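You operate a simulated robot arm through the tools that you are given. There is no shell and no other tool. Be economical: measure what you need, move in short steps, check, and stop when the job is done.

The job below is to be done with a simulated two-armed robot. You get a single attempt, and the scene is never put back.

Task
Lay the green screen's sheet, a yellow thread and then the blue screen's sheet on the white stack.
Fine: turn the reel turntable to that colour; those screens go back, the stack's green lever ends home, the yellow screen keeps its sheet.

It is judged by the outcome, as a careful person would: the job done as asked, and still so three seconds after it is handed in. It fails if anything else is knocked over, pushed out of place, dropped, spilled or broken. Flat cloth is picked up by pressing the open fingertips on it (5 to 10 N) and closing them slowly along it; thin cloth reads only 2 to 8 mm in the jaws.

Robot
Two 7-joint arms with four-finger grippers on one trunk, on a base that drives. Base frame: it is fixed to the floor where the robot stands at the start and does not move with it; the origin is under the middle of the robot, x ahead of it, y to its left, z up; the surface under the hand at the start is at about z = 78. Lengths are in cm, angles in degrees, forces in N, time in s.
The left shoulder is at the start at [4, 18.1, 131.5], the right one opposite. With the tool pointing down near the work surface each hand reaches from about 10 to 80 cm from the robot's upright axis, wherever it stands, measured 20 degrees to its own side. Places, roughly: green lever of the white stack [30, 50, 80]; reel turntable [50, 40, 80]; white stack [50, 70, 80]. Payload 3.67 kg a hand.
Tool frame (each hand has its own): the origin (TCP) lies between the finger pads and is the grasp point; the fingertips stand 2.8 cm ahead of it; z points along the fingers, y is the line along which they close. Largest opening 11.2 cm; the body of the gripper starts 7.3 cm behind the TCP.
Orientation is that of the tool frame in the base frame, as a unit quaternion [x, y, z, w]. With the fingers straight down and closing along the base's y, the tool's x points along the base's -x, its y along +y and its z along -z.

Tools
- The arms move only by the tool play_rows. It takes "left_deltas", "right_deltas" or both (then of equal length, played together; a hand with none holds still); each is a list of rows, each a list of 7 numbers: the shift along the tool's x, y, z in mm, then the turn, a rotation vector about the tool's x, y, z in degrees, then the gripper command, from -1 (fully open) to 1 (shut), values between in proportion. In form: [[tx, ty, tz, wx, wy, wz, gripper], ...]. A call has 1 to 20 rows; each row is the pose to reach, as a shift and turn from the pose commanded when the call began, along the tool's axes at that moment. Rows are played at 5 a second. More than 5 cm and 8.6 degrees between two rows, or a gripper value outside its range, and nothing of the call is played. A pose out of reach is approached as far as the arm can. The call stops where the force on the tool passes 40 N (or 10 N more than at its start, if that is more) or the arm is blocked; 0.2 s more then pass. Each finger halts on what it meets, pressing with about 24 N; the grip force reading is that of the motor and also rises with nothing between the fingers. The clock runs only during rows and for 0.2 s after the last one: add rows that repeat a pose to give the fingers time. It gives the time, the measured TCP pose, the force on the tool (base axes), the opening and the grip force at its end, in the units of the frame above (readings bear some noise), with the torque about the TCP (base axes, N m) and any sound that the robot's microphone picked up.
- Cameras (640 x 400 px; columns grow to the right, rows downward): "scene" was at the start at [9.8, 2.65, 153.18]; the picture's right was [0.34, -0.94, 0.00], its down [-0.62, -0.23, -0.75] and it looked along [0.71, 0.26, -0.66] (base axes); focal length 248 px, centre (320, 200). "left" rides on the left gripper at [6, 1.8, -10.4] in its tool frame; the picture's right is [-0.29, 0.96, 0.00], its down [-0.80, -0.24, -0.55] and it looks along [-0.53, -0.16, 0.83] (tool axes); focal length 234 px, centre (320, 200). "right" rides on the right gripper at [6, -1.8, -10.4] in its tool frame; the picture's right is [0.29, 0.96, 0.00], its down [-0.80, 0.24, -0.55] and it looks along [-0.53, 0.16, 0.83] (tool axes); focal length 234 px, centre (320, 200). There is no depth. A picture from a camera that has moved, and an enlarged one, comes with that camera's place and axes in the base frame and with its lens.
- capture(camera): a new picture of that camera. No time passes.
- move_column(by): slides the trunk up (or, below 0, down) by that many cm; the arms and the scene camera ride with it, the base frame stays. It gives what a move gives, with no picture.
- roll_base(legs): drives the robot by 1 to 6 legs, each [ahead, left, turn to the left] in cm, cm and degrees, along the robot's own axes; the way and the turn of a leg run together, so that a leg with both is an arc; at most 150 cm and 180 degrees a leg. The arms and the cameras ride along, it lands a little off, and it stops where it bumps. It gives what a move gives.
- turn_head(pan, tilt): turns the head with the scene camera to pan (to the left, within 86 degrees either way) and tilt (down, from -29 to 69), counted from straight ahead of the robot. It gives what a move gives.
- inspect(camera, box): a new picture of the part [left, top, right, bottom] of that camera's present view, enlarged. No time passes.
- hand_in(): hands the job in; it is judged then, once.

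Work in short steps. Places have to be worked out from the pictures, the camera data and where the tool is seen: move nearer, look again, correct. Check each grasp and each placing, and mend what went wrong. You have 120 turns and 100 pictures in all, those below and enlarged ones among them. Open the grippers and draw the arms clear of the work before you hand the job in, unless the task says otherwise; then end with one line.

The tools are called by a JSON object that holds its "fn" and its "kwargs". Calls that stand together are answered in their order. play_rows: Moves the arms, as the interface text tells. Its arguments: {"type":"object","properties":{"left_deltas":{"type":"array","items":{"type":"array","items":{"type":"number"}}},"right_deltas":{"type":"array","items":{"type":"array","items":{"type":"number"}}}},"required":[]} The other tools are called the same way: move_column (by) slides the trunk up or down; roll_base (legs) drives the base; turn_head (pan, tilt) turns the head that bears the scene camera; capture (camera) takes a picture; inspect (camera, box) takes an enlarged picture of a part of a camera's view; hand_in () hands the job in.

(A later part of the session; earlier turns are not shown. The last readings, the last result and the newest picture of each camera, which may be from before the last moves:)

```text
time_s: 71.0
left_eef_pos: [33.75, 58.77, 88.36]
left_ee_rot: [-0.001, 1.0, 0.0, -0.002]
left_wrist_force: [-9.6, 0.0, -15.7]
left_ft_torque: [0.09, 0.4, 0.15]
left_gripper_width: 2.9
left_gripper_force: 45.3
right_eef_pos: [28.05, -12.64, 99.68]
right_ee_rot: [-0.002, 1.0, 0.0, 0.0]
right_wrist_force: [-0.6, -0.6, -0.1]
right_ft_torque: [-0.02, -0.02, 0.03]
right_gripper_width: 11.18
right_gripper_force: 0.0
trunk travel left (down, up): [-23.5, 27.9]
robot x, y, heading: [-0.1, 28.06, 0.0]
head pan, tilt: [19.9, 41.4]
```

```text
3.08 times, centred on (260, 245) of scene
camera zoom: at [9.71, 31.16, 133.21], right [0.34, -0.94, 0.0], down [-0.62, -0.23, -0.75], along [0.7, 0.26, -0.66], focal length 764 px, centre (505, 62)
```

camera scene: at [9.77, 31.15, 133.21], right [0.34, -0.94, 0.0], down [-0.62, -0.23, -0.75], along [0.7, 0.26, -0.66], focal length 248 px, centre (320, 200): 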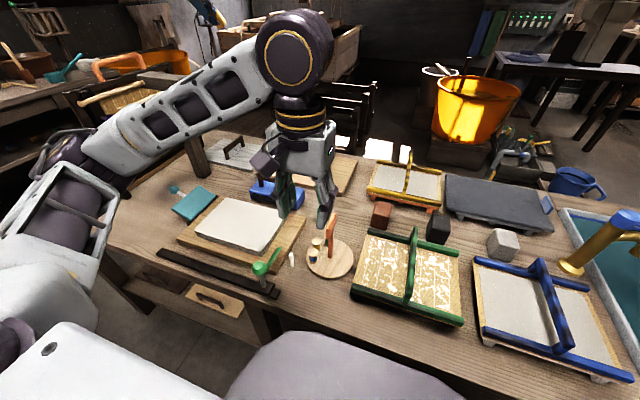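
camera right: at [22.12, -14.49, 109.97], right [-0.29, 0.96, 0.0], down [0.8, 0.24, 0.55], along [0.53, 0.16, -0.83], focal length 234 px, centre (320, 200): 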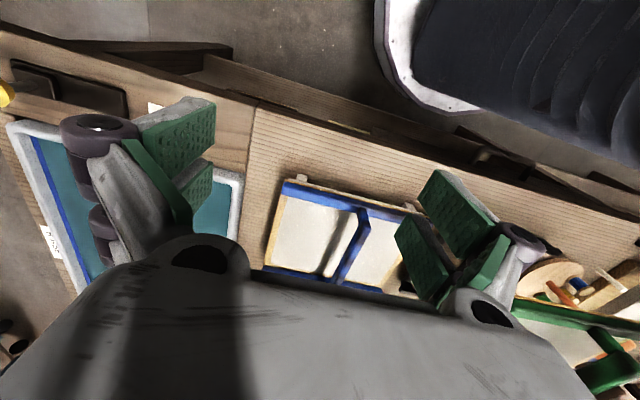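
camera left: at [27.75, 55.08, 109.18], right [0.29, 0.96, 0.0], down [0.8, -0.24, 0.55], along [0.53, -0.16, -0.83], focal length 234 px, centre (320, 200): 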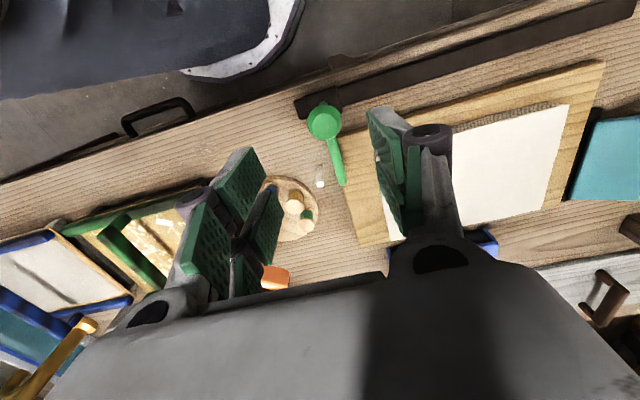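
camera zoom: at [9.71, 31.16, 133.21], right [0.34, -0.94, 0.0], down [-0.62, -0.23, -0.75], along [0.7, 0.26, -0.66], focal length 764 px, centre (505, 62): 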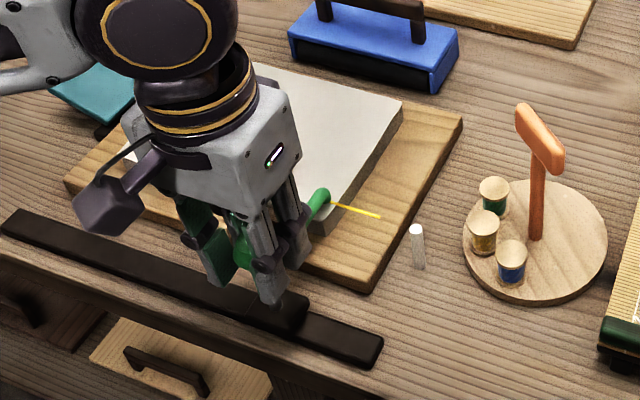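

A yellow thread is being drawn. Continue to the far end, easing the off-axis force.

{"fn": "play_rows", "kwargs": {"left_deltas": [[1, 12, 1.5, 0, 0, 0, 0.8], [1, 24, 1.5, 0, 0, 0, 0.8], [1, 36, 1.5, 0, 0, 0, 0.8], [1, 48, 1.5, 0, 0, 0, 0.8], [1, 60, 1.5, 0, 0, 0, 0.8], [1, 72, 1.5, 0, 0, 0, 0.8], [1, 84, 1.5, 0, 0, 0, 0.8], [1, 96, 1.5, 0, 0, 0, 0.8], [1, 108, 1.5, 0, 0, 0, 0.8], [1, 120, 1.5, 0, 0, 0, 0.8], [1, 132, 1.5, 0, 0, 0, 0.8], [1, 144, 1.5, 0, 0, 0, 0.8], [1, 156, 1.5, 0, 0, 0, 0.8], [1, 168, 1.5, 0, 0, 0, 0.8], [1, 180, 1.5, 0, 0, 0, 0.8], [1, 192, 1.5, 0, 0, 0, 0.8], [1, 204, 1.5, 0, 0, 0, 0.8], [1, 212, 1.5, 0, 0, 0, 0.8]]}}

{"fn": "capture", "kwargs": {"camera": "scene"}}

```text
time_s: 74.8
left_eef_pos: [33.76, 80.01, 88.33]
left_ee_rot: [-0.002, 1.0, 0.001, 0.001]
left_wrist_force: [5.6, -1.1, 15.0]
left_ft_torque: [0.04, -0.12, 0.18]
left_gripper_width: 2.89
left_gripper_force: 45.2
right_eef_pos: [27.99, -12.71, 99.44]
right_ee_rot: [-0.001, 1.0, 0.002, -0.001]
right_wrist_force: [0.1, 0.4, 1.6]
right_ft_torque: [0.01, 0.02, -0.03]
right_gripper_width: 11.23
right_gripper_force: 0.0
trunk travel left (down, up): [-23.5, 27.9]
robot x, y, heading: [0.3, 28.88, -0.0]
head pan, tilt: [19.9, 41.4]
```

```text
36 pictures are left
camera scene: at [9.72, 30.97, 133.22], right [0.34, -0.94, 0.0], down [-0.62, -0.23, -0.75], along [0.7, 0.26, -0.66], focal length 248 px, centre (320, 200)
```

scene: 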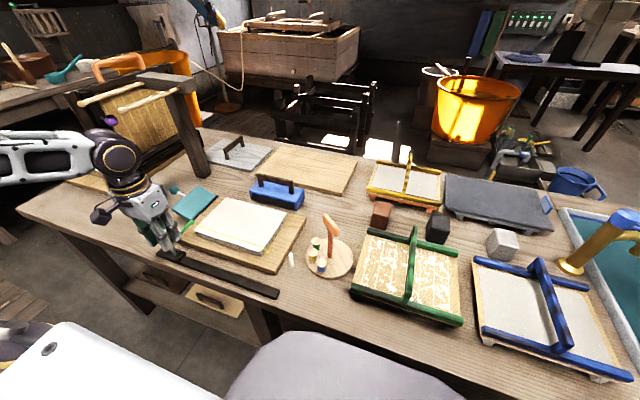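

{"fn": "inspect", "kwargs": {"camera": "scene", "box": [130, 180, 330, 305]}}

```text
3.20 times, centred on (230, 242) of scene
camera zoom: at [9.72, 30.97, 133.22], right [0.34, -0.94, 0.0], down [-0.62, -0.23, -0.75], along [0.7, 0.26, -0.66], focal length 794 px, centre (608, 64)
```

zoom: 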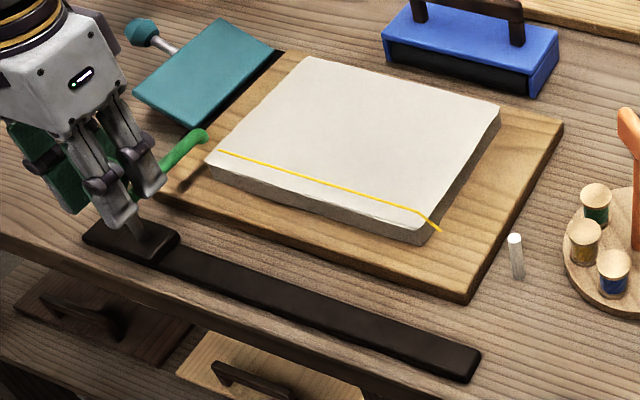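

A yellow thread is laid across the sheet. Slide the lever back home to y≈53.8.

{"fn": "play_rows", "kwargs": {"left_deltas": [[0, -16, -1, 0, 0, 0, 0.8], [0, -32, -1, 0, 0, 0, 0.8], [0, -48, -1, 0, 0, 0, 0.8], [0, -64, -1, 0, 0, 0, 0.8], [0, -80, -1, 0, 0, 0, 0.8], [0, -96, -1, 0, 0, 0, 0.8], [0, -112, -1, 0, 0, 0, 0.8], [0, -128, -1, 0, 0, 0, 0.8], [0, -144, -1, 0, 0, 0, 0.8], [0, -160, -1, 0, 0, 0, 0.8], [0, -176, -1, 0, 0, 0, 0.8], [0, -192, -1, 0, 0, 0, 0.8], [0, -208, -1, 0, 0, 0, 0.8], [0, -224, -1, 0, 0, 0, 0.8], [0, -240, -1, 0, 0, 0, 0.8], [0, -252, -1, 0, 0, 0, 0.8], [0, -262, -1, 0, 0, 0, 0.8], [0, -262, -1, 0, 0, 0, 0.8]]}}

{"fn": "inspect", "kwargs": {"camera": "scene", "box": [130, 180, 330, 305]}}

```text
time_s: 78.6
left_eef_pos: [33.64, 53.78, 88.31]
left_ee_rot: [-0.002, 1.0, 0.001, -0.002]
left_wrist_force: [-1.7, 1.8, 4.5]
left_ft_torque: [0.23, -0.11, -0.09]
left_gripper_width: 2.89
left_gripper_force: 45.4
right_eef_pos: [27.97, -12.71, 99.52]
right_ee_rot: [0.0, 1.0, 0.001, -0.001]
right_wrist_force: [-0.5, -0.1, -0.7]
right_ft_torque: [-0.04, 0.02, 0.01]
right_gripper_width: 11.22
right_gripper_force: 0.0
trunk travel left (down, up): [-23.5, 27.9]
robot x, y, heading: [-0.14, 28.69, 0.1]
head pan, tilt: [19.9, 41.4]
```

```text
3.20 times, centred on (230, 242) of scene
camera zoom: at [9.7, 31.09, 133.21], right [0.34, -0.94, 0.0], down [-0.62, -0.23, -0.75], along [0.71, 0.26, -0.66], focal length 794 px, centre (608, 64)
```

zoom: 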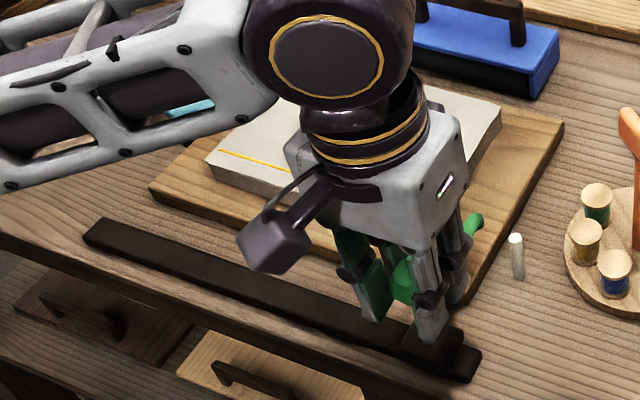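

Lever is home with the thread laid. Release, rise, and drive right a bit for the blue screen.

{"fn": "play_rows", "kwargs": {"left_deltas": [[0, 0, 0, 0, 0, 0, 0.4], [0, 0, 0, 0, 0, 0, 0.1], [0, 0, 0, 0, 0, 0, -0.15], [0, 0, -40, 0, 0, 0, -0.15], [0, 0, -85, 0, 0, 0, -0.15], [0, 0, -130, 0, 0, 0, -0.15], [0, 0, -175, 0, 0, 0, -0.15]]}}

{"fn": "roll_base", "kwargs": {"legs": [[0, -18, 0]]}}

{"fn": "capture", "kwargs": {"camera": "scene"}}

```text
time_s: 80.2
left_eef_pos: [33.45, 53.64, 105.08]
left_ee_rot: [-0.001, 1.0, 0.0, -0.013]
left_wrist_force: [0.1, 0.2, 6.4]
left_ft_torque: [0.01, -0.03, 0.0]
left_gripper_width: 6.44
left_gripper_force: 0.1
right_eef_pos: [28.09, -12.64, 99.49]
right_ee_rot: [-0.001, 1.0, 0.0, -0.001]
right_wrist_force: [0.9, 0.4, 0.1]
right_ft_torque: [0.0, 0.03, 0.02]
right_gripper_width: 11.22
right_gripper_force: 0.1
trunk travel left (down, up): [-23.5, 27.9]
robot x, y, heading: [0.27, 28.71, -0.0]
head pan, tilt: [19.9, 41.4]
```

```text
time_s: 81.7
left_eef_pos: [33.61, 35.75, 105.87]
left_ee_rot: [-0.003, 1.0, 0.001, -0.001]
left_wrist_force: [0.3, -0.5, -0.1]
left_ft_torque: [0.05, -0.01, -0.02]
left_gripper_width: 6.43
left_gripper_force: 0.1
right_eef_pos: [28.23, -30.5, 99.5]
right_ee_rot: [-0.003, 1.0, 0.0, 0.0]
right_wrist_force: [-0.5, 0.0, -0.1]
right_ft_torque: [0.03, -0.01, 0.02]
right_gripper_width: 11.2
right_gripper_force: 0.0
trunk travel left (down, up): [-23.5, 27.9]
robot x, y, heading: [-0.23, 10.57, 0.1]
head pan, tilt: [19.9, 41.4]
```

```text
33 pictures are left
camera scene: at [9.79, 13.19, 133.21], right [0.35, -0.94, 0.0], down [-0.62, -0.23, -0.75], along [0.7, 0.26, -0.66], focal length 248 px, centre (320, 200)
```

scene: 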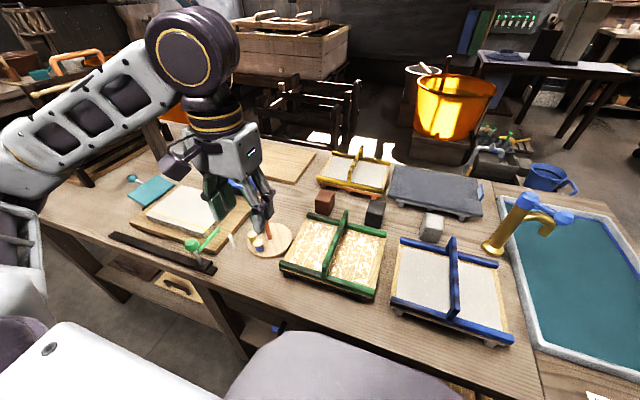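

Bring the left hand to view the blue screen.

{"fn": "play_rows", "kwargs": {"left_deltas": [[-7, -43, 0, 0, 0, 0, -0.4], [-14, -86, 0, 0, 0, 0, -0.4], [-21, -129, 0, 0, 0, 0, -0.4], [-28, -172, 5, 0, 0, 0, -0.4], [-35, -215, 15, 0, 0, 0, -0.4], [-42, -258, 25, 0, 0, 0, -0.4], [-49, -301, 35, 0, 0, 0, -0.4], [-56, -344, 45, 0, 0, 0, -0.4], [-64, -385, 50, 0, 0, 0, -0.4], [-64, -385, 50, 0, 0, 0, -0.4]]}}

{"fn": "capture", "kwargs": {"camera": "left"}}

```text
time_s: 83.9
left_eef_pos: [40.14, -2.57, 100.88]
left_ee_rot: [-0.003, 1.0, -0.001, -0.001]
left_wrist_force: [1.0, 0.3, -0.4]
left_ft_torque: [-0.07, 0.0, 0.0]
left_gripper_width: 7.84
left_gripper_force: 0.1
right_eef_pos: [28.25, -30.31, 99.62]
right_ee_rot: [-0.003, 1.0, -0.001, -0.001]
right_wrist_force: [0.3, 0.7, -0.5]
right_ft_torque: [0.0, -0.02, 0.03]
right_gripper_width: 11.2
right_gripper_force: 0.0
trunk travel left (down, up): [-23.5, 27.9]
robot x, y, heading: [0.03, 10.49, 0.1]
head pan, tilt: [19.9, 41.4]
```

```text
32 pictures are left
camera left: at [34.1, -0.82, 111.17], right [0.28, 0.96, 0.0], down [0.8, -0.24, 0.55], along [0.53, -0.16, -0.83], focal length 234 px, centre (320, 200)
```

left: 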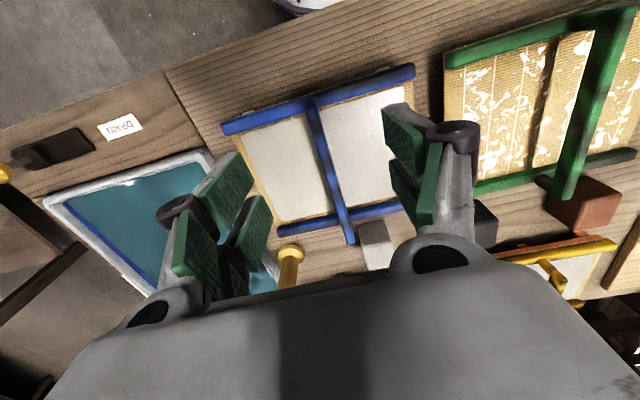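

Blue bar centred at (48.9,-3.35), same geometry as the green. Move over and descend to z≈84.8, then close.

{"fn": "play_rows", "kwargs": {"left_deltas": [[-44, -4, 0, 0, 0, 0, -0.4], [-88, -8, 0, 0, 0, 0, -0.4], [-88, -8, 45, 0, 0, 0, -0.4], [-88, -8, 90, 0, 0, 0, -0.4], [-88, -8, 120, 0, 0, 0, -0.4], [-88, -8, 120, 0, 0, 0, -0.4]]}}

{"fn": "capture", "kwargs": {"camera": "left"}}

```text
time_s: 85.3
left_eef_pos: [48.9, -3.42, 88.75]
left_ee_rot: [-0.001, 1.0, 0.0, -0.001]
left_wrist_force: [-0.5, -0.4, -0.6]
left_ft_torque: [0.01, 0.0, 0.02]
left_gripper_width: 7.84
left_gripper_force: 0.1
right_eef_pos: [28.17, -30.52, 99.69]
right_ee_rot: [-0.002, 1.0, 0.001, 0.0]
right_wrist_force: [0.0, 0.4, 0.4]
right_ft_torque: [0.0, 0.01, -0.03]
right_gripper_width: 11.22
right_gripper_force: 0.0
trunk travel left (down, up): [-23.5, 27.9]
robot x, y, heading: [-0.03, 10.55, 0.3]
head pan, tilt: [19.9, 41.4]
```

```text
31 pictures are left
camera left: at [42.87, -1.64, 99.02], right [0.28, 0.96, 0.0], down [0.8, -0.24, 0.55], along [0.53, -0.16, -0.83], focal length 234 px, centre (320, 200)
```

left: 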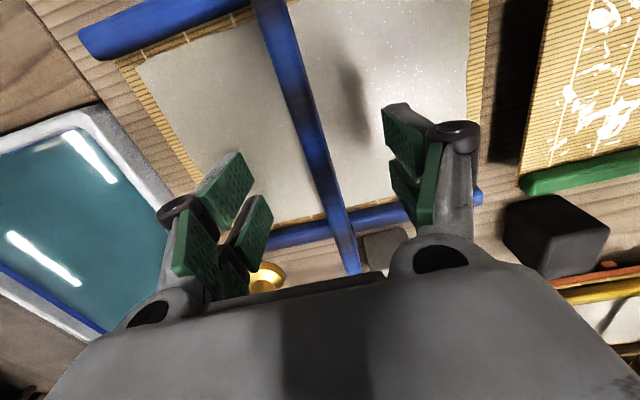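

Well centred. Descend 4 cm and close.

{"fn": "play_rows", "kwargs": {"left_deltas": [[0, 0, 20, 0, 0, 0, -0.4], [0, 0, 38, 0, 0, 0, -0.4], [0, 0, 40, 0, 0, 0, 0], [0, 0, 40, 0, 0, 0, 0.5], [0, 0, 40, 0, 0, 0, 1], [0, 0, 40, 0, 0, 0, 1], [0, 0, 40, 0, 0, 0, 1]]}}

```text
time_s: 86.9
left_eef_pos: [48.83, -3.48, 84.71]
left_ee_rot: [-0.003, 1.0, 0.0, 0.001]
left_wrist_force: [-0.1, -1.1, 0.1]
left_ft_torque: [0.01, 0.04, -0.01]
left_gripper_width: 0.99
left_gripper_force: 24.3
right_eef_pos: [28.13, -30.5, 99.5]
right_ee_rot: [-0.003, 1.0, 0.0, 0.0]
right_wrist_force: [0.0, 0.1, -0.4]
right_ft_torque: [-0.02, 0.02, -0.02]
right_gripper_width: 11.19
right_gripper_force: 0.1
trunk travel left (down, up): [-23.5, 27.9]
robot x, y, heading: [-0.21, 10.43, 0.1]
head pan, tilt: [19.9, 41.4]
```

Gripped with no side load. Lift slowly, then carry across.

{"fn": "play_rows", "kwargs": {"left_deltas": [[0, 0, -15, 0, 0, 0, 1], [0, 0, -45, 0, 0, 0, 1], [0, 0, -85, 0, 0, 0, 1], [0, 0, -125, 0, 0, 0, 1], [0, 0, -165, 0, 0, 0, 1], [0, 0, -205, 0, 0, 0, 1], [0, 0, -215, 0, 0, 0, 1]]}}

{"fn": "play_rows", "kwargs": {"left_deltas": [[0, 35, 0, 0, 0, 0, 1], [0, 75, 0, 0, 0, 0, 1], [0, 115, 0, 0, 0, 0, 1], [0, 155, 0, 0, 0, 0, 1], [0, 195, 0, 0, 0, 0, 1], [0, 235, 0, 0, 0, 0, 1], [0, 275, 0, 0, 0, 0, 1], [2, 315, 0, 0, 0, 0, 1], [3, 355, 0, 0, 0, 0, 1], [4, 395, 0, 0, 0, 0, 1], [5, 435, 0, 0, 0, 0, 1], [6, 475, 0, 0, 0, 0, 1], [7, 515, 0, 0, 0, 0, 1], [7, 555, 0, 0, 0, 0, 1], [7, 595, 0, 0, 0, 0, 1], [7, 635, 0, 0, 0, 0, 1], [7, 675, 0, 0, 0, 0, 1], [7, 710, 0, 0, 0, 0, 1], [7, 727, 0, 0, 0, 0, 1], [7, 727, 0, 0, 0, 0, 1]]}}

{"fn": "capture", "kwargs": {"camera": "scene"}}

```text
time_s: 88.5
left_eef_pos: [49.22, -3.35, 106.21]
left_ee_rot: [-0.002, 1.0, 0.0, -0.001]
left_wrist_force: [-0.3, 0.3, -0.9]
left_ft_torque: [0.0, -0.02, 0.03]
left_gripper_width: 0.98
left_gripper_force: 24.2
right_eef_pos: [28.14, -30.42, 99.36]
right_ee_rot: [-0.002, 1.0, 0.0, -0.001]
right_wrist_force: [-0.6, 0.7, -0.1]
right_ft_torque: [-0.01, 0.02, 0.02]
right_gripper_width: 11.21
right_gripper_force: 0.0
trunk travel left (down, up): [-23.5, 27.9]
robot x, y, heading: [-0.28, 10.67, 0.2]
head pan, tilt: [19.9, 41.4]
```

```text
time_s: 92.7
left_eef_pos: [48.05, 69.33, 106.18]
left_ee_rot: [-0.003, 1.0, 0.001, 0.0]
left_wrist_force: [-0.7, 0.7, -2.2]
left_ft_torque: [0.04, 0.02, 0.04]
left_gripper_width: 1.01
left_gripper_force: 23.8
right_eef_pos: [28.21, -30.51, 99.61]
right_ee_rot: [-0.003, 1.0, 0.001, 0.001]
right_wrist_force: [-0.2, -0.5, 0.7]
right_ft_torque: [-0.01, -0.02, -0.01]
right_gripper_width: 11.19
right_gripper_force: 0.1
trunk travel left (down, up): [-23.5, 27.9]
robot x, y, heading: [0.1, 10.61, 0.1]
head pan, tilt: [19.9, 41.4]
```

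```text
30 pictures are left
camera scene: at [9.81, 13.28, 133.21], right [0.35, -0.94, 0.0], down [-0.62, -0.23, -0.75], along [0.7, 0.26, -0.66], focal length 248 px, centre (320, 200)
```

scene: 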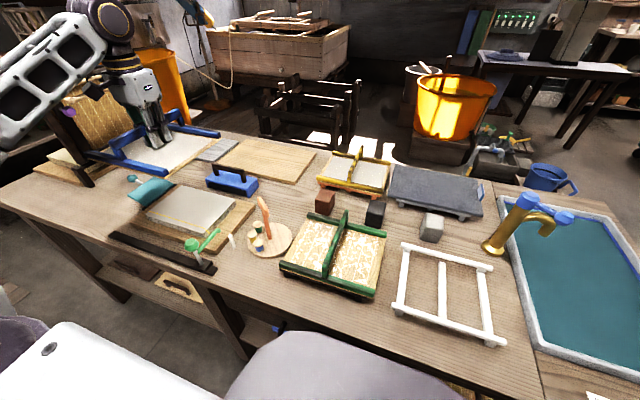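

Aligned. Lower to just above the stack, then slowly to a light contact.

{"fn": "play_rows", "kwargs": {"left_deltas": [[0, 0, 40, 0, 0, 0, 1], [0, 0, 80, 0, 0, 0, 1], [0, 0, 120, 0, 0, 0, 1], [0, 0, 150, 0, 0, 0, 1], [0, 0, 170, 0, 0, 0, 1], [0, 0, 180, 0, 0, 0, 1], [0, 0, 186, 0, 0, 0, 1], [0, 0, 190, 0, 0, 0, 1], [0, 0, 194, 0, 0, 0, 1], [0, 0, 197, 0, 0, 0, 1]]}}

{"fn": "inspect", "kwargs": {"camera": "scene", "box": [100, 120, 280, 270]}}

```text
time_s: 94.9
left_eef_pos: [48.04, 69.37, 86.62]
left_ee_rot: [-0.002, 1.0, 0.0, 0.0]
left_wrist_force: [0.4, 0.8, -0.3]
left_ft_torque: [0.03, 0.0, -0.01]
left_gripper_width: 0.96
left_gripper_force: 23.8
right_eef_pos: [28.14, -30.44, 99.49]
right_ee_rot: [-0.003, 1.0, 0.0, 0.0]
right_wrist_force: [0.0, -0.1, -0.7]
right_ft_torque: [-0.01, -0.01, -0.01]
right_gripper_width: 11.19
right_gripper_force: 0.1
trunk travel left (down, up): [-23.5, 27.9]
robot x, y, heading: [0.01, 10.51, 0.1]
head pan, tilt: [19.9, 41.4]
```

```text
2.67 times, centred on (190, 195) of scene
camera zoom: at [9.81, 13.3, 133.21], right [0.35, -0.94, 0.0], down [-0.62, -0.23, -0.75], along [0.7, 0.26, -0.66], focal length 662 px, centre (667, 213)
```

zoom: 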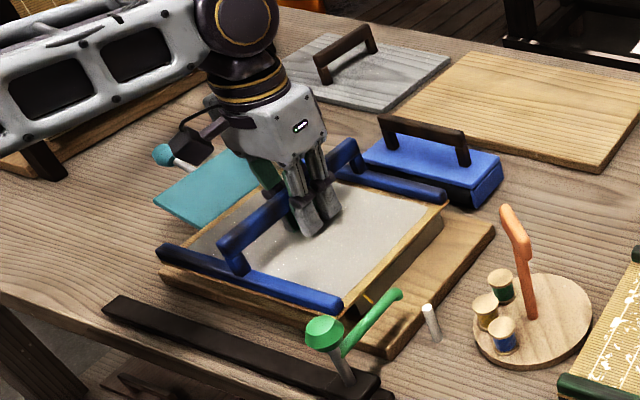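

{"fn": "play_rows", "kwargs": {"left_deltas": [[0, 0, 2, 0, 0, 0, 1], [0, 0, 3.5, 0, 0, 0, 1], [0, 0, 4.5, 0, 0, 0, 1], [0, 0, 4.5, 0, 0, 0, 1]]}}

```text
time_s: 95.9
left_eef_pos: [47.99, 69.4, 86.18]
left_ee_rot: [-0.003, 1.0, 0.0, 0.0]
left_wrist_force: [0.4, -0.2, -1.2]
left_ft_torque: [0.02, 0.0, -0.01]
left_gripper_width: 0.97
left_gripper_force: 23.9
right_eef_pos: [28.28, -30.53, 99.52]
right_ee_rot: [-0.003, 1.0, 0.0, 0.0]
right_wrist_force: [-0.2, 0.3, 0.8]
right_ft_torque: [0.01, 0.01, 0.0]
right_gripper_width: 11.2
right_gripper_force: 0.1
trunk travel left (down, up): [-23.5, 27.9]
robot x, y, heading: [0.13, 10.56, 0.3]
head pan, tilt: [19.9, 41.4]
```

Not yet in contact; continue slowly, then hold.

{"fn": "play_rows", "kwargs": {"left_deltas": [[0, 0, 1, 0, 0, 0, 1], [0, 0, 2, 0, 0, 0, 1], [0, 0, 2.5, 0, 0, 0, 1], [0, 0, 2.5, 0, 0, 0, 1]]}}

```text
time_s: 96.9
left_eef_pos: [47.97, 69.36, 85.98]
left_ee_rot: [-0.003, 1.0, 0.001, 0.001]
left_wrist_force: [0.6, 4.1, 15.7]
left_ft_torque: [-0.06, 0.47, -0.1]
left_gripper_width: 1.0
left_gripper_force: 24.2
right_eef_pos: [28.2, -30.58, 99.64]
right_ee_rot: [-0.003, 1.0, 0.001, 0.0]
right_wrist_force: [-0.1, -0.1, 0.3]
right_ft_torque: [0.04, 0.01, 0.04]
right_gripper_width: 11.2
right_gripper_force: 0.1
trunk travel left (down, up): [-23.5, 27.9]
robot x, y, heading: [0.16, 10.88, 0.1]
head pan, tilt: [19.9, 41.4]
```

15.7 N. Hold for 1.6 s, then lift slowly.

{"fn": "play_rows", "kwargs": {"left_deltas": [[0, 0, 0, 0, 0, 0, 1], [0, 0, 0, 0, 0, 0, 1], [0, 0, 0, 0, 0, 0, 1], [0, 0, 0, 0, 0, 0, 1], [0, 0, 0, 0, 0, 0, 1], [0, 0, 0, 0, 0, 0, 1], [0, 0, 0, 0, 0, 0, 1], [0, 0, -1, 0, 0, 0, 1], [0, 0, -2, 0, 0, 0, 1], [0, 0, -3, 0, 0, 0, 1], [0, 0, -4, 0, 0, 0, 1], [0, 0, -5, 0, 0, 0, 1], [0, 0, -6.5, 0, 0, 0, 1], [0, 0, -8, 0, 0, 0, 1], [0, 0, -10, 0, 0, 0, 1], [0, 0, -13, 0, 0, 0, 1], [0, 0, -17, 0, 0, 0, 1], [0, 0, -22, 0, 0, 0, 1], [0, 0, -28, 0, 0, 0, 1], [0, 0, -35, 0, 0, 0, 1]]}}

{"fn": "play_rows", "kwargs": {"left_deltas": [[0, 0, -25, 0, 0, 0, 1], [0, 0, -60, 0, 0, 0, 1], [0, 0, -100, 0, 0, 0, 1], [0, 0, -140, 0, 0, 0, 1], [0, 0, -168, 0, 0, 0, 1]]}}

{"fn": "inspect", "kwargs": {"camera": "scene", "box": [80, 90, 280, 270]}}

```text
time_s: 101.1
left_eef_pos: [47.97, 69.28, 89.31]
left_ee_rot: [-0.002, 1.0, 0.0, 0.0]
left_wrist_force: [0.0, -0.2, -1.1]
left_ft_torque: [0.01, -0.03, 0.02]
left_gripper_width: 0.97
left_gripper_force: 24.0
right_eef_pos: [28.24, -30.43, 99.52]
right_ee_rot: [-0.003, 1.0, 0.0, 0.001]
right_wrist_force: [-0.2, -0.1, 0.5]
right_ft_torque: [-0.03, 0.01, 0.01]
right_gripper_width: 11.2
right_gripper_force: 0.2
trunk travel left (down, up): [-23.5, 27.9]
robot x, y, heading: [0.22, 10.96, 0.1]
head pan, tilt: [19.9, 41.4]
```

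```text
time_s: 102.5
left_eef_pos: [46.86, 69.2, 100.03]
left_ee_rot: [-0.003, 0.998, -0.001, -0.07]
left_wrist_force: [-0.7, -0.1, -0.3]
left_ft_torque: [0.02, -0.01, -0.02]
left_gripper_width: 0.98
left_gripper_force: 24.4
right_eef_pos: [28.12, -30.51, 99.51]
right_ee_rot: [-0.001, 1.0, -0.001, -0.001]
right_wrist_force: [-0.1, -0.9, 0.4]
right_ft_torque: [0.02, 0.0, -0.02]
right_gripper_width: 11.22
right_gripper_force: 0.0
trunk travel left (down, up): [-23.5, 27.9]
robot x, y, heading: [0.44, 10.74, 0.1]
head pan, tilt: [19.9, 41.4]
stopped in row 5 (left hand): the arm was blocked; the commanded pose is now the measured one
```

```text
2.22 times, centred on (180, 180) of scene
camera zoom: at [9.79, 13.2, 133.21], right [0.34, -0.94, 0.0], down [-0.62, -0.23, -0.75], along [0.7, 0.26, -0.66], focal length 552 px, centre (631, 244)
```

zoom: 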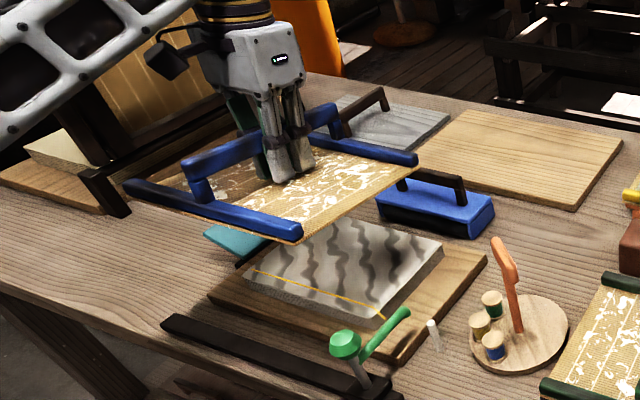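

The blue sheet transferred with the thread beneath, wavy again (to be rolled). The arm was blocked in rising, so I look where.

{"fn": "turn_head", "kwargs": {"pan": 50, "tilt": 35}}

{"fn": "capture", "kwargs": {"camera": "scene"}}

```text
time_s: 103.5
left_eef_pos: [46.9, 69.21, 100.09]
left_ee_rot: [-0.002, 0.998, -0.001, -0.07]
left_wrist_force: [0.1, -0.5, -0.9]
left_ft_torque: [-0.03, 0.0, 0.02]
left_gripper_width: 1.0
left_gripper_force: 24.3
right_eef_pos: [28.14, -30.47, 99.64]
right_ee_rot: [-0.002, 1.0, 0.0, 0.001]
right_wrist_force: [0.7, -0.6, -0.1]
right_ft_torque: [-0.01, 0.01, 0.01]
right_gripper_width: 11.22
right_gripper_force: 0.0
trunk travel left (down, up): [-23.5, 27.9]
robot x, y, heading: [-0.42, 10.84, 0.1]
head pan, tilt: [50.0, 35.0]
```

```text
27 pictures are left
camera scene: at [7.54, 17.14, 134.17], right [0.77, -0.64, 0.0], down [-0.37, -0.44, -0.82], along [0.52, 0.63, -0.57], focal length 248 px, centre (320, 200)
```

scene: 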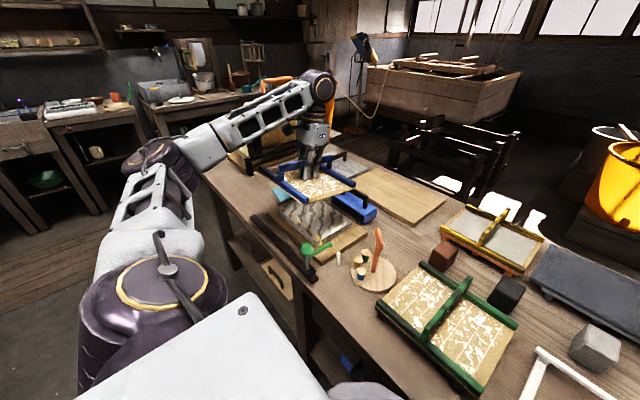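

{"fn": "inspect", "kwargs": {"camera": "scene", "box": [180, 60, 380, 220]}}

```text
2.50 times, centred on (280, 140) of scene
camera zoom: at [7.54, 17.14, 134.17], right [0.77, -0.64, 0.0], down [-0.37, -0.44, -0.82], along [0.52, 0.63, -0.57], focal length 621 px, centre (420, 350)
```

zoom: 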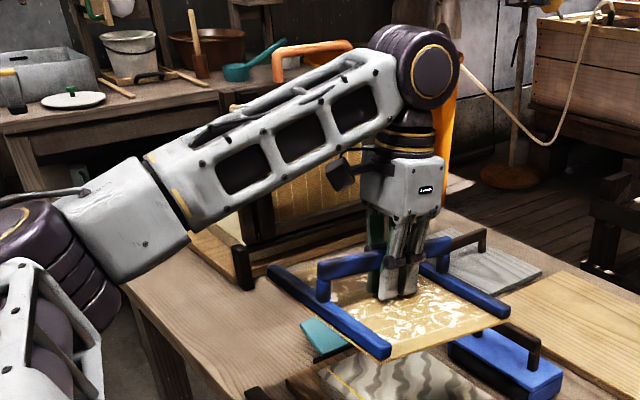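

Nothing visibly hit; likely a wrist limit. Move the screen back toward the right, levelling it.

{"fn": "play_rows", "kwargs": {"left_deltas": [[0, -20, 0, 0, 0, 0, 1], [0, -50, 0, 0, -2, 0, 1], [0, -80, 0, 0, -4, 0, 1], [0, -110, 0, 0, -6, 0, 1], [0, -140, 0, 0, -8, 0, 1], [0, -140, 0, 0, -8, 0, 1]]}}

```text
time_s: 104.9
left_eef_pos: [46.93, 55.23, 100.07]
left_ee_rot: [-0.002, 1.0, -0.001, 0.0]
left_wrist_force: [-0.5, 0.5, -1.2]
left_ft_torque: [0.0, -0.01, -0.01]
left_gripper_width: 1.0
left_gripper_force: 23.9
right_eef_pos: [28.26, -30.46, 99.6]
right_ee_rot: [-0.002, 1.0, -0.001, 0.0]
right_wrist_force: [0.7, -0.2, -1.2]
right_ft_torque: [-0.04, -0.05, 0.0]
right_gripper_width: 11.21
right_gripper_force: 0.1
trunk travel left (down, up): [-23.5, 27.9]
robot x, y, heading: [-0.18, 10.56, 0.5]
head pan, tilt: [50.0, 35.0]
```

Level. Rise to z≈106 and carry back to the blue stand.

{"fn": "play_rows", "kwargs": {"left_deltas": [[0, 0, -30, 0, 0, 0, 1], [0, -10, -60, 0, 0, 0, 1], [-3, -50, -60, 0, 0, 0, 1], [-6, -90, -60, 0, 0, 0, 1], [-9, -130, -60, 0, 0, 0, 1], [-12, -170, -60, 0, 0, 0, 1], [-15, -210, -60, 0, 0, 0, 1], [-19, -250, -60, 0, 0, 0, 1], [-19, -290, -60, 0, 0, 0, 1], [-19, -330, -60, 0, 0, 0, 1], [-19, -370, -60, 0, 0, 0, 1], [-19, -410, -60, 0, 0, 0, 1], [-19, -450, -60, 0, 0, 0, 1], [-19, -490, -60, 0, 0, 0, 1], [-19, -530, -60, 0, 0, 0, 1], [-19, -565, -60, 0, 0, 0, 1], [-19, -587, -60, 0, 0, 0, 1], [-19, -587, -60, 0, 0, 0, 1]]}}

{"fn": "turn_head", "kwargs": {"pan": 10, "tilt": 45}}

{"fn": "play_rows", "kwargs": {"left_deltas": [[0, 0, 40, 0, 0, 0, 1], [0, 0, 80, 0, 0, 0, 1], [0, 0, 120, 0, 0, 0, 1], [0, 0, 150, 0, 0, 0, 1], [0, 0, 175, 0, 0, 0, 1], [0, 0, 185, 0, 0, 0, 1], [0, 0, 185, 0, 0, 0, 1]]}}

{"fn": "capture", "kwargs": {"camera": "scene"}}

```text
time_s: 108.7
left_eef_pos: [49.12, -3.29, 106.25]
left_ee_rot: [-0.002, 1.0, -0.001, 0.0]
left_wrist_force: [0.0, -0.7, -0.7]
left_ft_torque: [-0.01, 0.01, 0.02]
left_gripper_width: 0.98
left_gripper_force: 24.2
right_eef_pos: [28.12, -30.44, 99.59]
right_ee_rot: [-0.002, 1.0, 0.0, 0.0]
right_wrist_force: [-0.1, -0.2, -0.5]
right_ft_torque: [-0.01, 0.01, 0.01]
right_gripper_width: 11.21
right_gripper_force: 0.0
trunk travel left (down, up): [-23.5, 27.9]
robot x, y, heading: [-0.17, 10.95, 0.2]
head pan, tilt: [50.0, 35.0]
```

```text
time_s: 109.7
left_eef_pos: [49.16, -3.33, 106.29]
left_ee_rot: [-0.001, 1.0, 0.0, -0.001]
left_wrist_force: [0.1, 0.5, -0.8]
left_ft_torque: [0.0, -0.02, 0.0]
left_gripper_width: 0.98
left_gripper_force: 23.8
right_eef_pos: [28.14, -30.46, 99.47]
right_ee_rot: [-0.001, 1.0, 0.0, 0.001]
right_wrist_force: [-0.4, 0.2, 0.1]
right_ft_torque: [0.01, 0.0, 0.03]
right_gripper_width: 11.2
right_gripper_force: 0.1
trunk travel left (down, up): [-23.5, 27.9]
robot x, y, heading: [0.12, 10.62, 0.3]
head pan, tilt: [10.0, 45.0]
```

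```text
time_s: 111.3
left_eef_pos: [49.15, -3.58, 87.57]
left_ee_rot: [-0.002, 1.0, 0.0, 0.0]
left_wrist_force: [-0.8, 0.1, -1.1]
left_ft_torque: [0.01, -0.05, 0.01]
left_gripper_width: 0.97
left_gripper_force: 23.5
right_eef_pos: [28.01, -30.55, 99.47]
right_ee_rot: [-0.002, 1.0, 0.0, -0.001]
right_wrist_force: [0.5, -0.1, 0.5]
right_ft_torque: [-0.01, 0.01, 0.02]
right_gripper_width: 11.2
right_gripper_force: 0.1
trunk travel left (down, up): [-23.5, 27.9]
robot x, y, heading: [0.14, 10.65, 0.2]
head pan, tilt: [10.0, 45.0]
```

```text
25 pictures are left
camera scene: at [9.9, 11.8, 132.69], right [0.18, -0.98, 0.0], down [-0.7, -0.13, -0.71], along [0.7, 0.13, -0.71], focal length 248 px, centre (320, 200)
```

scene: 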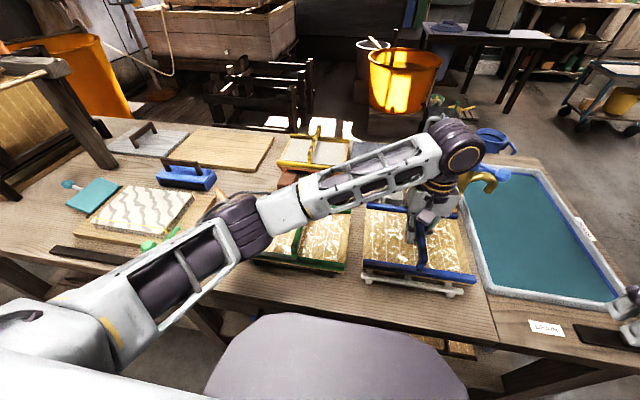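

Over the stand. Trim x and lower to rest.

{"fn": "play_rows", "kwargs": {"left_deltas": [[2, 0, 10, 0, 0, 0, 1], [3, 0, 18, 0, 0, 0, 1], [3, 0, 24, 0, 0, 0, 1], [3, 0, 27, 0, 0, 0, 1], [3, 0, 29, 0, 0, 0, 1], [3, 0, 29, 0, 0, 0, 1]]}}

```text
time_s: 112.7
left_eef_pos: [48.8, -3.45, 84.7]
left_ee_rot: [-0.002, 1.0, -0.001, 0.0]
left_wrist_force: [0.5, 0.8, -1.2]
left_ft_torque: [-0.01, 0.02, -0.02]
left_gripper_width: 0.98
left_gripper_force: 23.8
right_eef_pos: [28.2, -30.49, 99.58]
right_ee_rot: [-0.002, 1.0, 0.0, 0.0]
right_wrist_force: [0.2, -0.3, 0.3]
right_ft_torque: [-0.01, 0.0, 0.02]
right_gripper_width: 11.19
right_gripper_force: 0.0
trunk travel left (down, up): [-23.5, 27.9]
robot x, y, heading: [-0.28, 10.54, 0.1]
head pan, tilt: [10.0, 45.0]
```

{"fn": "play_rows", "kwargs": {"left_deltas": [[0, 0, 1, 0, 0, 0, 1], [0, 0, 2, 0, 0, 0, 1], [0, 0, 2, 0, 0, 0, 1]]}}

```text
time_s: 113.5
left_eef_pos: [48.86, -3.46, 84.61]
left_ee_rot: [-0.002, 1.0, -0.001, 0.001]
left_wrist_force: [4.6, -2.0, 10.1]
left_ft_torque: [0.0, 0.65, 0.06]
left_gripper_width: 0.99
left_gripper_force: 23.6
right_eef_pos: [28.15, -30.38, 99.66]
right_ee_rot: [-0.001, 1.0, 0.001, 0.0]
right_wrist_force: [-0.2, 0.1, -0.1]
right_ft_torque: [0.02, -0.02, 0.0]
right_gripper_width: 11.2
right_gripper_force: 0.1
trunk travel left (down, up): [-23.5, 27.9]
robot x, y, heading: [0.15, 10.75, 0.5]
head pan, tilt: [10.0, 45.0]
```

It rests. Release, rise, and drive back left for the roller.

{"fn": "play_rows", "kwargs": {"left_deltas": [[0, 0, 0, 0, 0, 0, 0.6], [0, 0, 0, 0, 0, 0, 0], [0, 0, 0, 0, 0, 0, -0.4], [0, 0, -25, 0, 0, 0, -0.4], [0, 0, -65, 0, 0, 0, -0.4], [0, 0, -110, 0, 0, 0, -0.4], [0, 0, -155, 0, 0, 0, -0.4], [0, 0, -200, 0, 0, 0, -0.4], [0, 0, -215, 0, 0, 0, -0.4]]}}

{"fn": "roll_base", "kwargs": {"legs": [[0, 18, 0]]}}

{"fn": "capture", "kwargs": {"camera": "scene"}}

```text
time_s: 115.5
left_eef_pos: [48.73, -3.42, 106.03]
left_ee_rot: [-0.002, 1.0, -0.001, 0.0]
left_wrist_force: [0.0, 0.7, 0.6]
left_ft_torque: [0.0, 0.03, 0.03]
left_gripper_width: 7.82
left_gripper_force: 0.1
right_eef_pos: [28.07, -30.57, 99.57]
right_ee_rot: [-0.002, 1.0, 0.0, 0.0]
right_wrist_force: [0.1, 0.5, -0.7]
right_ft_torque: [0.01, 0.01, 0.02]
right_gripper_width: 11.2
right_gripper_force: 0.0
trunk travel left (down, up): [-23.5, 27.9]
robot x, y, heading: [0.07, 10.51, 0.2]
head pan, tilt: [10.0, 45.0]
```

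```text
time_s: 117.1
left_eef_pos: [48.75, 14.37, 105.94]
left_ee_rot: [-0.001, 1.0, -0.001, 0.002]
left_wrist_force: [-0.4, 1.4, 0.0]
left_ft_torque: [-0.03, 0.0, -0.01]
left_gripper_width: 7.84
left_gripper_force: 0.0
right_eef_pos: [28.01, -12.54, 99.67]
right_ee_rot: [-0.001, 1.0, -0.001, 0.0]
right_wrist_force: [-0.1, 0.8, -0.3]
right_ft_torque: [-0.05, -0.01, 0.0]
right_gripper_width: 11.21
right_gripper_force: 0.0
trunk travel left (down, up): [-23.5, 27.9]
robot x, y, heading: [-0.04, 28.2, 0.5]
head pan, tilt: [10.0, 45.0]
```

```text
24 pictures are left
camera scene: at [9.84, 29.73, 132.69], right [0.18, -0.98, 0.0], down [-0.7, -0.12, -0.71], along [0.7, 0.12, -0.71], focal length 248 px, centre (320, 200)
```

scene: 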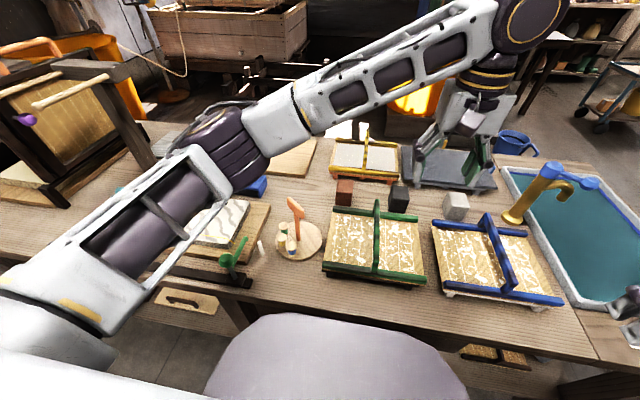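

Both screens are back. Go to the roller again via the earlier path.

{"fn": "play_rows", "kwargs": {"left_deltas": [[0, 45, 0, 0, 0, 0, 0], [0, 90, 0, 0, 0, 0, 0], [5, 135, 0, 0, 0, 0, 0], [10, 180, 0, 0, 0, 0, 0], [15, 225, 0, 0, 0, 0, 0], [20, 270, 0, 0, 0, 0, 0], [25, 315, 0, 0, 0, 0, 0], [30, 360, 0, 0, 0, 0, 0], [35, 405, 0, 0, 0, 0, 0], [40, 450, 0, 0, 0, 0, 0], [40, 490, 0, 0, 0, 0, 0], [40, 507, 0, 0, 0, 0, 0]]}}

{"fn": "play_rows", "kwargs": {"left_deltas": [[-20, 2, 0, 0, 0, -8.5, 0], [-40, 4, 0, 0, 0, -17, 0], [-60, 6, 0, 0, 0, -25.5, 0], [-80, 8, 5, 0, 0, -34, 0], [-100, 10, 10, 0, 0, -42.5, 0], [-120, 12, 15, 0, 0, -51, 0], [-140, 13, 20, 0, 0, -59.5, 0], [-160, 13, 30, 0, 0, -68, 0], [-175, 13, 40, 0, 0, -76.5, 0.1], [-190, 13, 50, 0, 0, -85, 0.25], [-193, 13, 60, 0, 0, -90, 0.25], [-193, 13, 100, 0, 0, -90, 0.25], [-193, 13, 140, 0, 0, -90, 0.25], [-193, 13, 160, 0, 0, -90, 0.25], [-193, 13, 160, 0, 0, -90, 0.25]]}}

{"fn": "capture", "kwargs": {"camera": "left"}}

```text
time_s: 119.7
left_eef_pos: [44.47, 64.96, 106.06]
left_ee_rot: [-0.001, 1.0, -0.001, 0.001]
left_wrist_force: [-0.7, 0.2, -0.4]
left_ft_torque: [-0.02, 0.03, -0.01]
left_gripper_width: 5.63
left_gripper_force: 0.0
right_eef_pos: [28.11, -12.58, 99.57]
right_ee_rot: [0.0, 1.0, 0.001, 0.0]
right_wrist_force: [-1.3, -0.8, 0.8]
right_ft_torque: [-0.02, 0.0, 0.02]
right_gripper_width: 11.18
right_gripper_force: 0.0
trunk travel left (down, up): [-23.5, 27.9]
robot x, y, heading: [-0.35, 28.44, 0.0]
head pan, tilt: [10.0, 45.0]
```

```text
time_s: 122.9
left_eef_pos: [64.06, 66.53, 90.05]
left_ee_rot: [0.709, -0.705, 0.001, 0.0]
left_wrist_force: [0.6, -0.5, 0.0]
left_ft_torque: [0.02, 0.03, 0.0]
left_gripper_width: 4.2
left_gripper_force: 0.0
right_eef_pos: [28.1, -12.65, 99.6]
right_ee_rot: [0.0, 1.0, 0.0, 0.0]
right_wrist_force: [0.1, 0.2, 0.9]
right_ft_torque: [0.03, 0.02, -0.02]
right_gripper_width: 11.2
right_gripper_force: 0.1
trunk travel left (down, up): [-23.5, 27.9]
robot x, y, heading: [0.11, 28.05, -0.1]
head pan, tilt: [10.0, 45.0]
```

```text
23 pictures are left
camera left: at [62.21, 60.47, 100.29], right [-0.96, 0.29, 0.0], down [0.24, 0.8, 0.55], along [0.16, 0.53, -0.83], focal length 234 px, centre (320, 200)
```

left: 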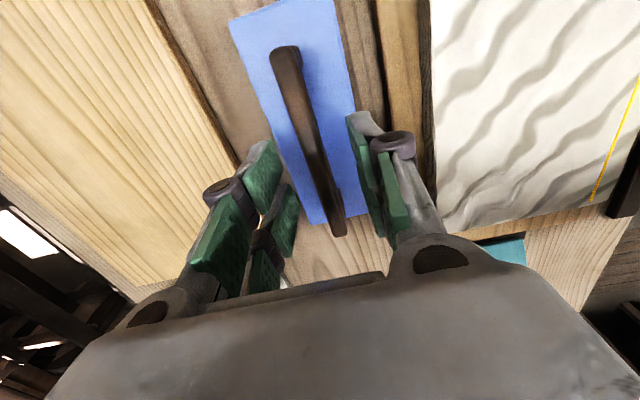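

Handle is between the fingers. Descend to z≈86.8, close, lift, and go over the stack.

{"fn": "play_rows", "kwargs": {"left_deltas": [[0, 0, 18, 0, 0, 0, 0.25], [0, 0, 30, 0, 0, 0, 0.25], [0, 0, 32, 0, 0, 0, 0.25], [0, 0, 32, 0, 0, 0, 0.6], [0, 0, 32, 0, 0, 0, 1], [0, 0, 32, 0, 0, 0, 1], [0, 0, 32, 0, 0, 0, 1]]}}

{"fn": "play_rows", "kwargs": {"left_deltas": [[0, 0, -20, 0, 0, 0, 1], [0, 0, -50, 0, 0, 0, 1], [0, 0, -80, 0, 0, 0, 1], [0, 40, -80, 0, 0, 0, 1], [0, 80, -80, 0, 0, 0, 1], [0, 107, -80, 0, 0, 0, 1], [0, 107, -60, 0, 0, 0, 1], [0, 107, -50, 0, 0, 0, 1], [0, 107, -50, 0, 0, 0, 1]]}}

{"fn": "play_rows", "kwargs": {"left_deltas": [[0, 0, 4, 0, 0, 0, 1], [0, 0, 8, 0, 0, 0, 1], [0, 0, 10, 0, 0, 0, 1]]}}

```text
time_s: 124.5
left_eef_pos: [64.04, 66.31, 86.63]
left_ee_rot: [0.708, -0.706, 0.001, 0.001]
left_wrist_force: [-0.6, 0.3, -0.1]
left_ft_torque: [0.15, 0.03, 0.03]
left_gripper_width: 1.1
left_gripper_force: 23.7
right_eef_pos: [28.12, -12.59, 99.5]
right_ee_rot: [-0.001, 1.0, -0.001, -0.001]
right_wrist_force: [-0.1, -0.7, -0.2]
right_ft_torque: [0.01, 0.01, 0.02]
right_gripper_width: 11.2
right_gripper_force: 0.0
trunk travel left (down, up): [-23.5, 27.9]
robot x, y, heading: [0.08, 28.59, 0.1]
head pan, tilt: [10.0, 45.0]
```

```text
time_s: 126.5
left_eef_pos: [53.43, 66.27, 91.59]
left_ee_rot: [0.708, -0.706, 0.001, 0.0]
left_wrist_force: [0.3, 1.6, -2.8]
left_ft_torque: [0.0, -0.01, 0.02]
left_gripper_width: 1.12
left_gripper_force: 24.2
right_eef_pos: [28.15, -12.66, 99.58]
right_ee_rot: [-0.002, 1.0, 0.0, 0.0]
right_wrist_force: [0.7, -0.8, 0.1]
right_ft_torque: [0.01, -0.04, -0.03]
right_gripper_width: 11.21
right_gripper_force: 0.1
trunk travel left (down, up): [-23.5, 27.9]
robot x, y, heading: [-0.33, 29.02, 0.3]
head pan, tilt: [10.0, 45.0]
```

```text
time_s: 127.3
left_eef_pos: [53.33, 66.33, 91.11]
left_ee_rot: [0.709, -0.706, 0.002, -0.002]
left_wrist_force: [0.7, 3.1, 22.8]
left_ft_torque: [-0.16, -0.07, -0.3]
left_gripper_width: 1.13
left_gripper_force: 24.3
right_eef_pos: [27.85, -12.73, 99.49]
right_ee_rot: [-0.001, 1.0, -0.001, 0.0]
right_wrist_force: [-0.7, -0.2, -0.3]
right_ft_torque: [-0.01, 0.01, 0.01]
right_gripper_width: 11.22
right_gripper_force: 0.0
trunk travel left (down, up): [-23.5, 27.9]
robot x, y, heading: [-0.14, 28.49, 0.0]
head pan, tilt: [10.0, 45.0]
```

Roll across and back three times as before.

{"fn": "play_rows", "kwargs": {"left_deltas": [[0, 0, -1, 0, 0, 0, 1], [0, 18, -1, 0, 0, 0, 1], [0, 36, -1, 0, 0, 0, 1], [0, 54, -1, 0, 0, 0, 1], [0, 72, -1, 0, 0, 0, 1], [0, 90, -1, 0, 0, 0, 1], [0, 108, -1, 0, 0, 0, 1], [0, 90, -1, 0, 0, 0, 1], [0, 72, -1, 0, 0, 0, 1], [0, 54, -1, 0, 0, 0, 1], [0, 36, -1, 0, 0, 0, 1], [0, 18, -1, 0, 0, 0, 1], [0, -5, -1, 0, 0, 0, 1], [0, 18, -1, 0, 0, 0, 1], [0, 36, -1, 0, 0, 0, 1], [0, 54, -1, 0, 0, 0, 1], [0, 72, -1, 0, 0, 0, 1], [0, 90, -1, 0, 0, 0, 1], [0, 108, -1, 0, 0, 0, 1]]}}

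{"fn": "play_rows", "kwargs": {"left_deltas": [[0, 5, -12, 0, 0, 0, 1], [-30, 5, -12, 0, 0, 0, 1], [-60, 5, -12, 0, 0, 0, 1], [-60, 5, -4, 0, 0, 0, 1], [-60, 5, 0, 0, 0, 0, 1], [-60, 5, 2, 0, 0, 0, 1]]}}

```text
time_s: 131.3
left_eef_pos: [42.39, 66.3, 90.91]
left_ee_rot: [0.708, -0.707, 0.001, 0.0]
left_wrist_force: [-0.4, -0.4, -0.9]
left_ft_torque: [-0.23, 0.02, -0.03]
left_gripper_width: 1.08
left_gripper_force: 24.0
right_eef_pos: [27.95, -12.6, 99.64]
right_ee_rot: [-0.001, 1.0, 0.0, 0.001]
right_wrist_force: [-0.3, 0.1, 0.3]
right_ft_torque: [0.01, -0.01, -0.01]
right_gripper_width: 11.2
right_gripper_force: 0.1
trunk travel left (down, up): [-23.5, 27.9]
robot x, y, heading: [-0.12, 28.53, 0.3]
head pan, tilt: [10.0, 45.0]
```

```text
time_s: 132.7
left_eef_pos: [41.89, 72.2, 90.88]
left_ee_rot: [0.707, -0.707, 0.002, -0.001]
left_wrist_force: [-1.3, -1.7, 9.2]
left_ft_torque: [0.66, -0.25, -0.08]
left_gripper_width: 1.11
left_gripper_force: 24.1
right_eef_pos: [27.99, -12.72, 99.59]
right_ee_rot: [-0.002, 1.0, 0.0, 0.0]
right_wrist_force: [-0.3, 0.3, -0.8]
right_ft_torque: [-0.01, -0.01, -0.02]
right_gripper_width: 11.18
right_gripper_force: 0.1
trunk travel left (down, up): [-23.5, 27.9]
robot x, y, heading: [0.08, 28.36, 0.2]
head pan, tilt: [10.0, 45.0]
```

Good light contact on the left side; roll back and forth, then lift clear and check.

{"fn": "play_rows", "kwargs": {"left_deltas": [[0, -20, 0.3, 0, 0, 0, 1], [0, -40, 0.3, 0, 0, 0, 1], [0, -60, 0.5, 0, 0, 0, 1], [0, -80, 0.5, 0, 0, 0, 1], [0, -100, 0.5, 0, 0, 0, 1], [0, -118, 0.5, 0, 0, 0, 1], [0, -100, 0.5, 0, 0, 0, 1], [0, -80, 0.5, 0, 0, 0, 1], [0, -60, 0.5, 0, 0, 0, 1], [0, -40, 0.5, 0, 0, 0, 1], [0, -20, 0.5, 0, 0, 0, 1], [0, 0, 0.5, 0, 0, 0, 1]]}}

{"fn": "play_rows", "kwargs": {"left_deltas": [[0, 0, -15, 0, 0, 0, 1], [0, 0, -50, 0, 0, 0, 1], [0, -40, -60, 0, 0, 0, 1], [0, -80, -60, 0, 0, 0, 1], [10, -120, -60, 0, 0, 0, 1], [30, -160, -60, 0, 0, 0, 1], [50, -200, -60, 0, 0, 0, 1], [60, -222, -60, 0, 0, 0, 1], [60, -222, -60, 0, 0, 0, 1]]}}

{"fn": "turn_head", "kwargs": {"pan": 30, "tilt": 42}}

{"fn": "capture", "kwargs": {"camera": "scene"}}

```text
time_s: 135.3
left_eef_pos: [42.02, 72.13, 90.64]
left_ee_rot: [0.708, -0.707, 0.001, -0.002]
left_wrist_force: [-1.2, -2.0, 10.1]
left_ft_torque: [-0.44, -0.08, -0.1]
left_gripper_width: 1.11
left_gripper_force: 24.1
right_eef_pos: [27.93, -12.85, 99.57]
right_ee_rot: [-0.001, 1.0, 0.001, 0.001]
right_wrist_force: [0.3, 0.2, 1.0]
right_ft_torque: [0.01, 0.04, -0.01]
right_gripper_width: 11.21
right_gripper_force: 0.1
trunk travel left (down, up): [-23.5, 27.9]
robot x, y, heading: [-0.05, 28.55, 0.2]
head pan, tilt: [10.0, 45.0]
```

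```text
time_s: 137.3
left_eef_pos: [64.05, 66.25, 96.65]
left_ee_rot: [0.707, -0.707, 0.001, 0.0]
left_wrist_force: [-0.4, -0.2, -2.8]
left_ft_torque: [0.02, 0.0, -0.01]
left_gripper_width: 1.04
left_gripper_force: 23.7
right_eef_pos: [28.01, -12.68, 99.43]
right_ee_rot: [0.0, 1.0, 0.0, 0.0]
right_wrist_force: [0.1, 0.1, 1.4]
right_ft_torque: [0.0, -0.03, -0.02]
right_gripper_width: 11.22
right_gripper_force: 0.0
trunk travel left (down, up): [-23.5, 27.9]
robot x, y, heading: [-0.34, 28.37, -0.0]
head pan, tilt: [10.0, 45.0]
```

```text
time_s: 138.1
left_eef_pos: [64.12, 66.35, 96.56]
left_ee_rot: [0.708, -0.706, 0.002, 0.0]
left_wrist_force: [-0.2, 0.1, -2.8]
left_ft_torque: [0.0, 0.02, 0.01]
left_gripper_width: 1.05
left_gripper_force: 24.2
right_eef_pos: [28.06, -12.68, 99.61]
right_ee_rot: [-0.001, 1.0, 0.0, -0.001]
right_wrist_force: [-0.2, 0.2, 0.0]
right_ft_torque: [-0.03, -0.02, -0.04]
right_gripper_width: 11.19
right_gripper_force: 0.1
trunk travel left (down, up): [-23.5, 27.9]
robot x, y, heading: [0.2, 28.56, 0.0]
head pan, tilt: [30.0, 42.0]
```

```text
22 pictures are left
camera scene: at [9.12, 32.43, 133.11], right [0.5, -0.87, 0.0], down [-0.58, -0.34, -0.74], along [0.64, 0.37, -0.67], focal length 248 px, centre (320, 200)
```

scene: 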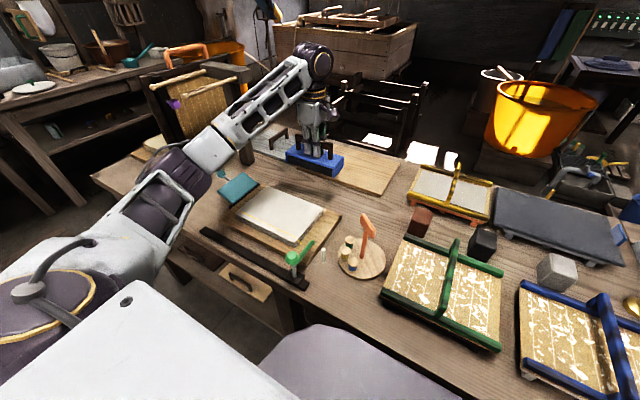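

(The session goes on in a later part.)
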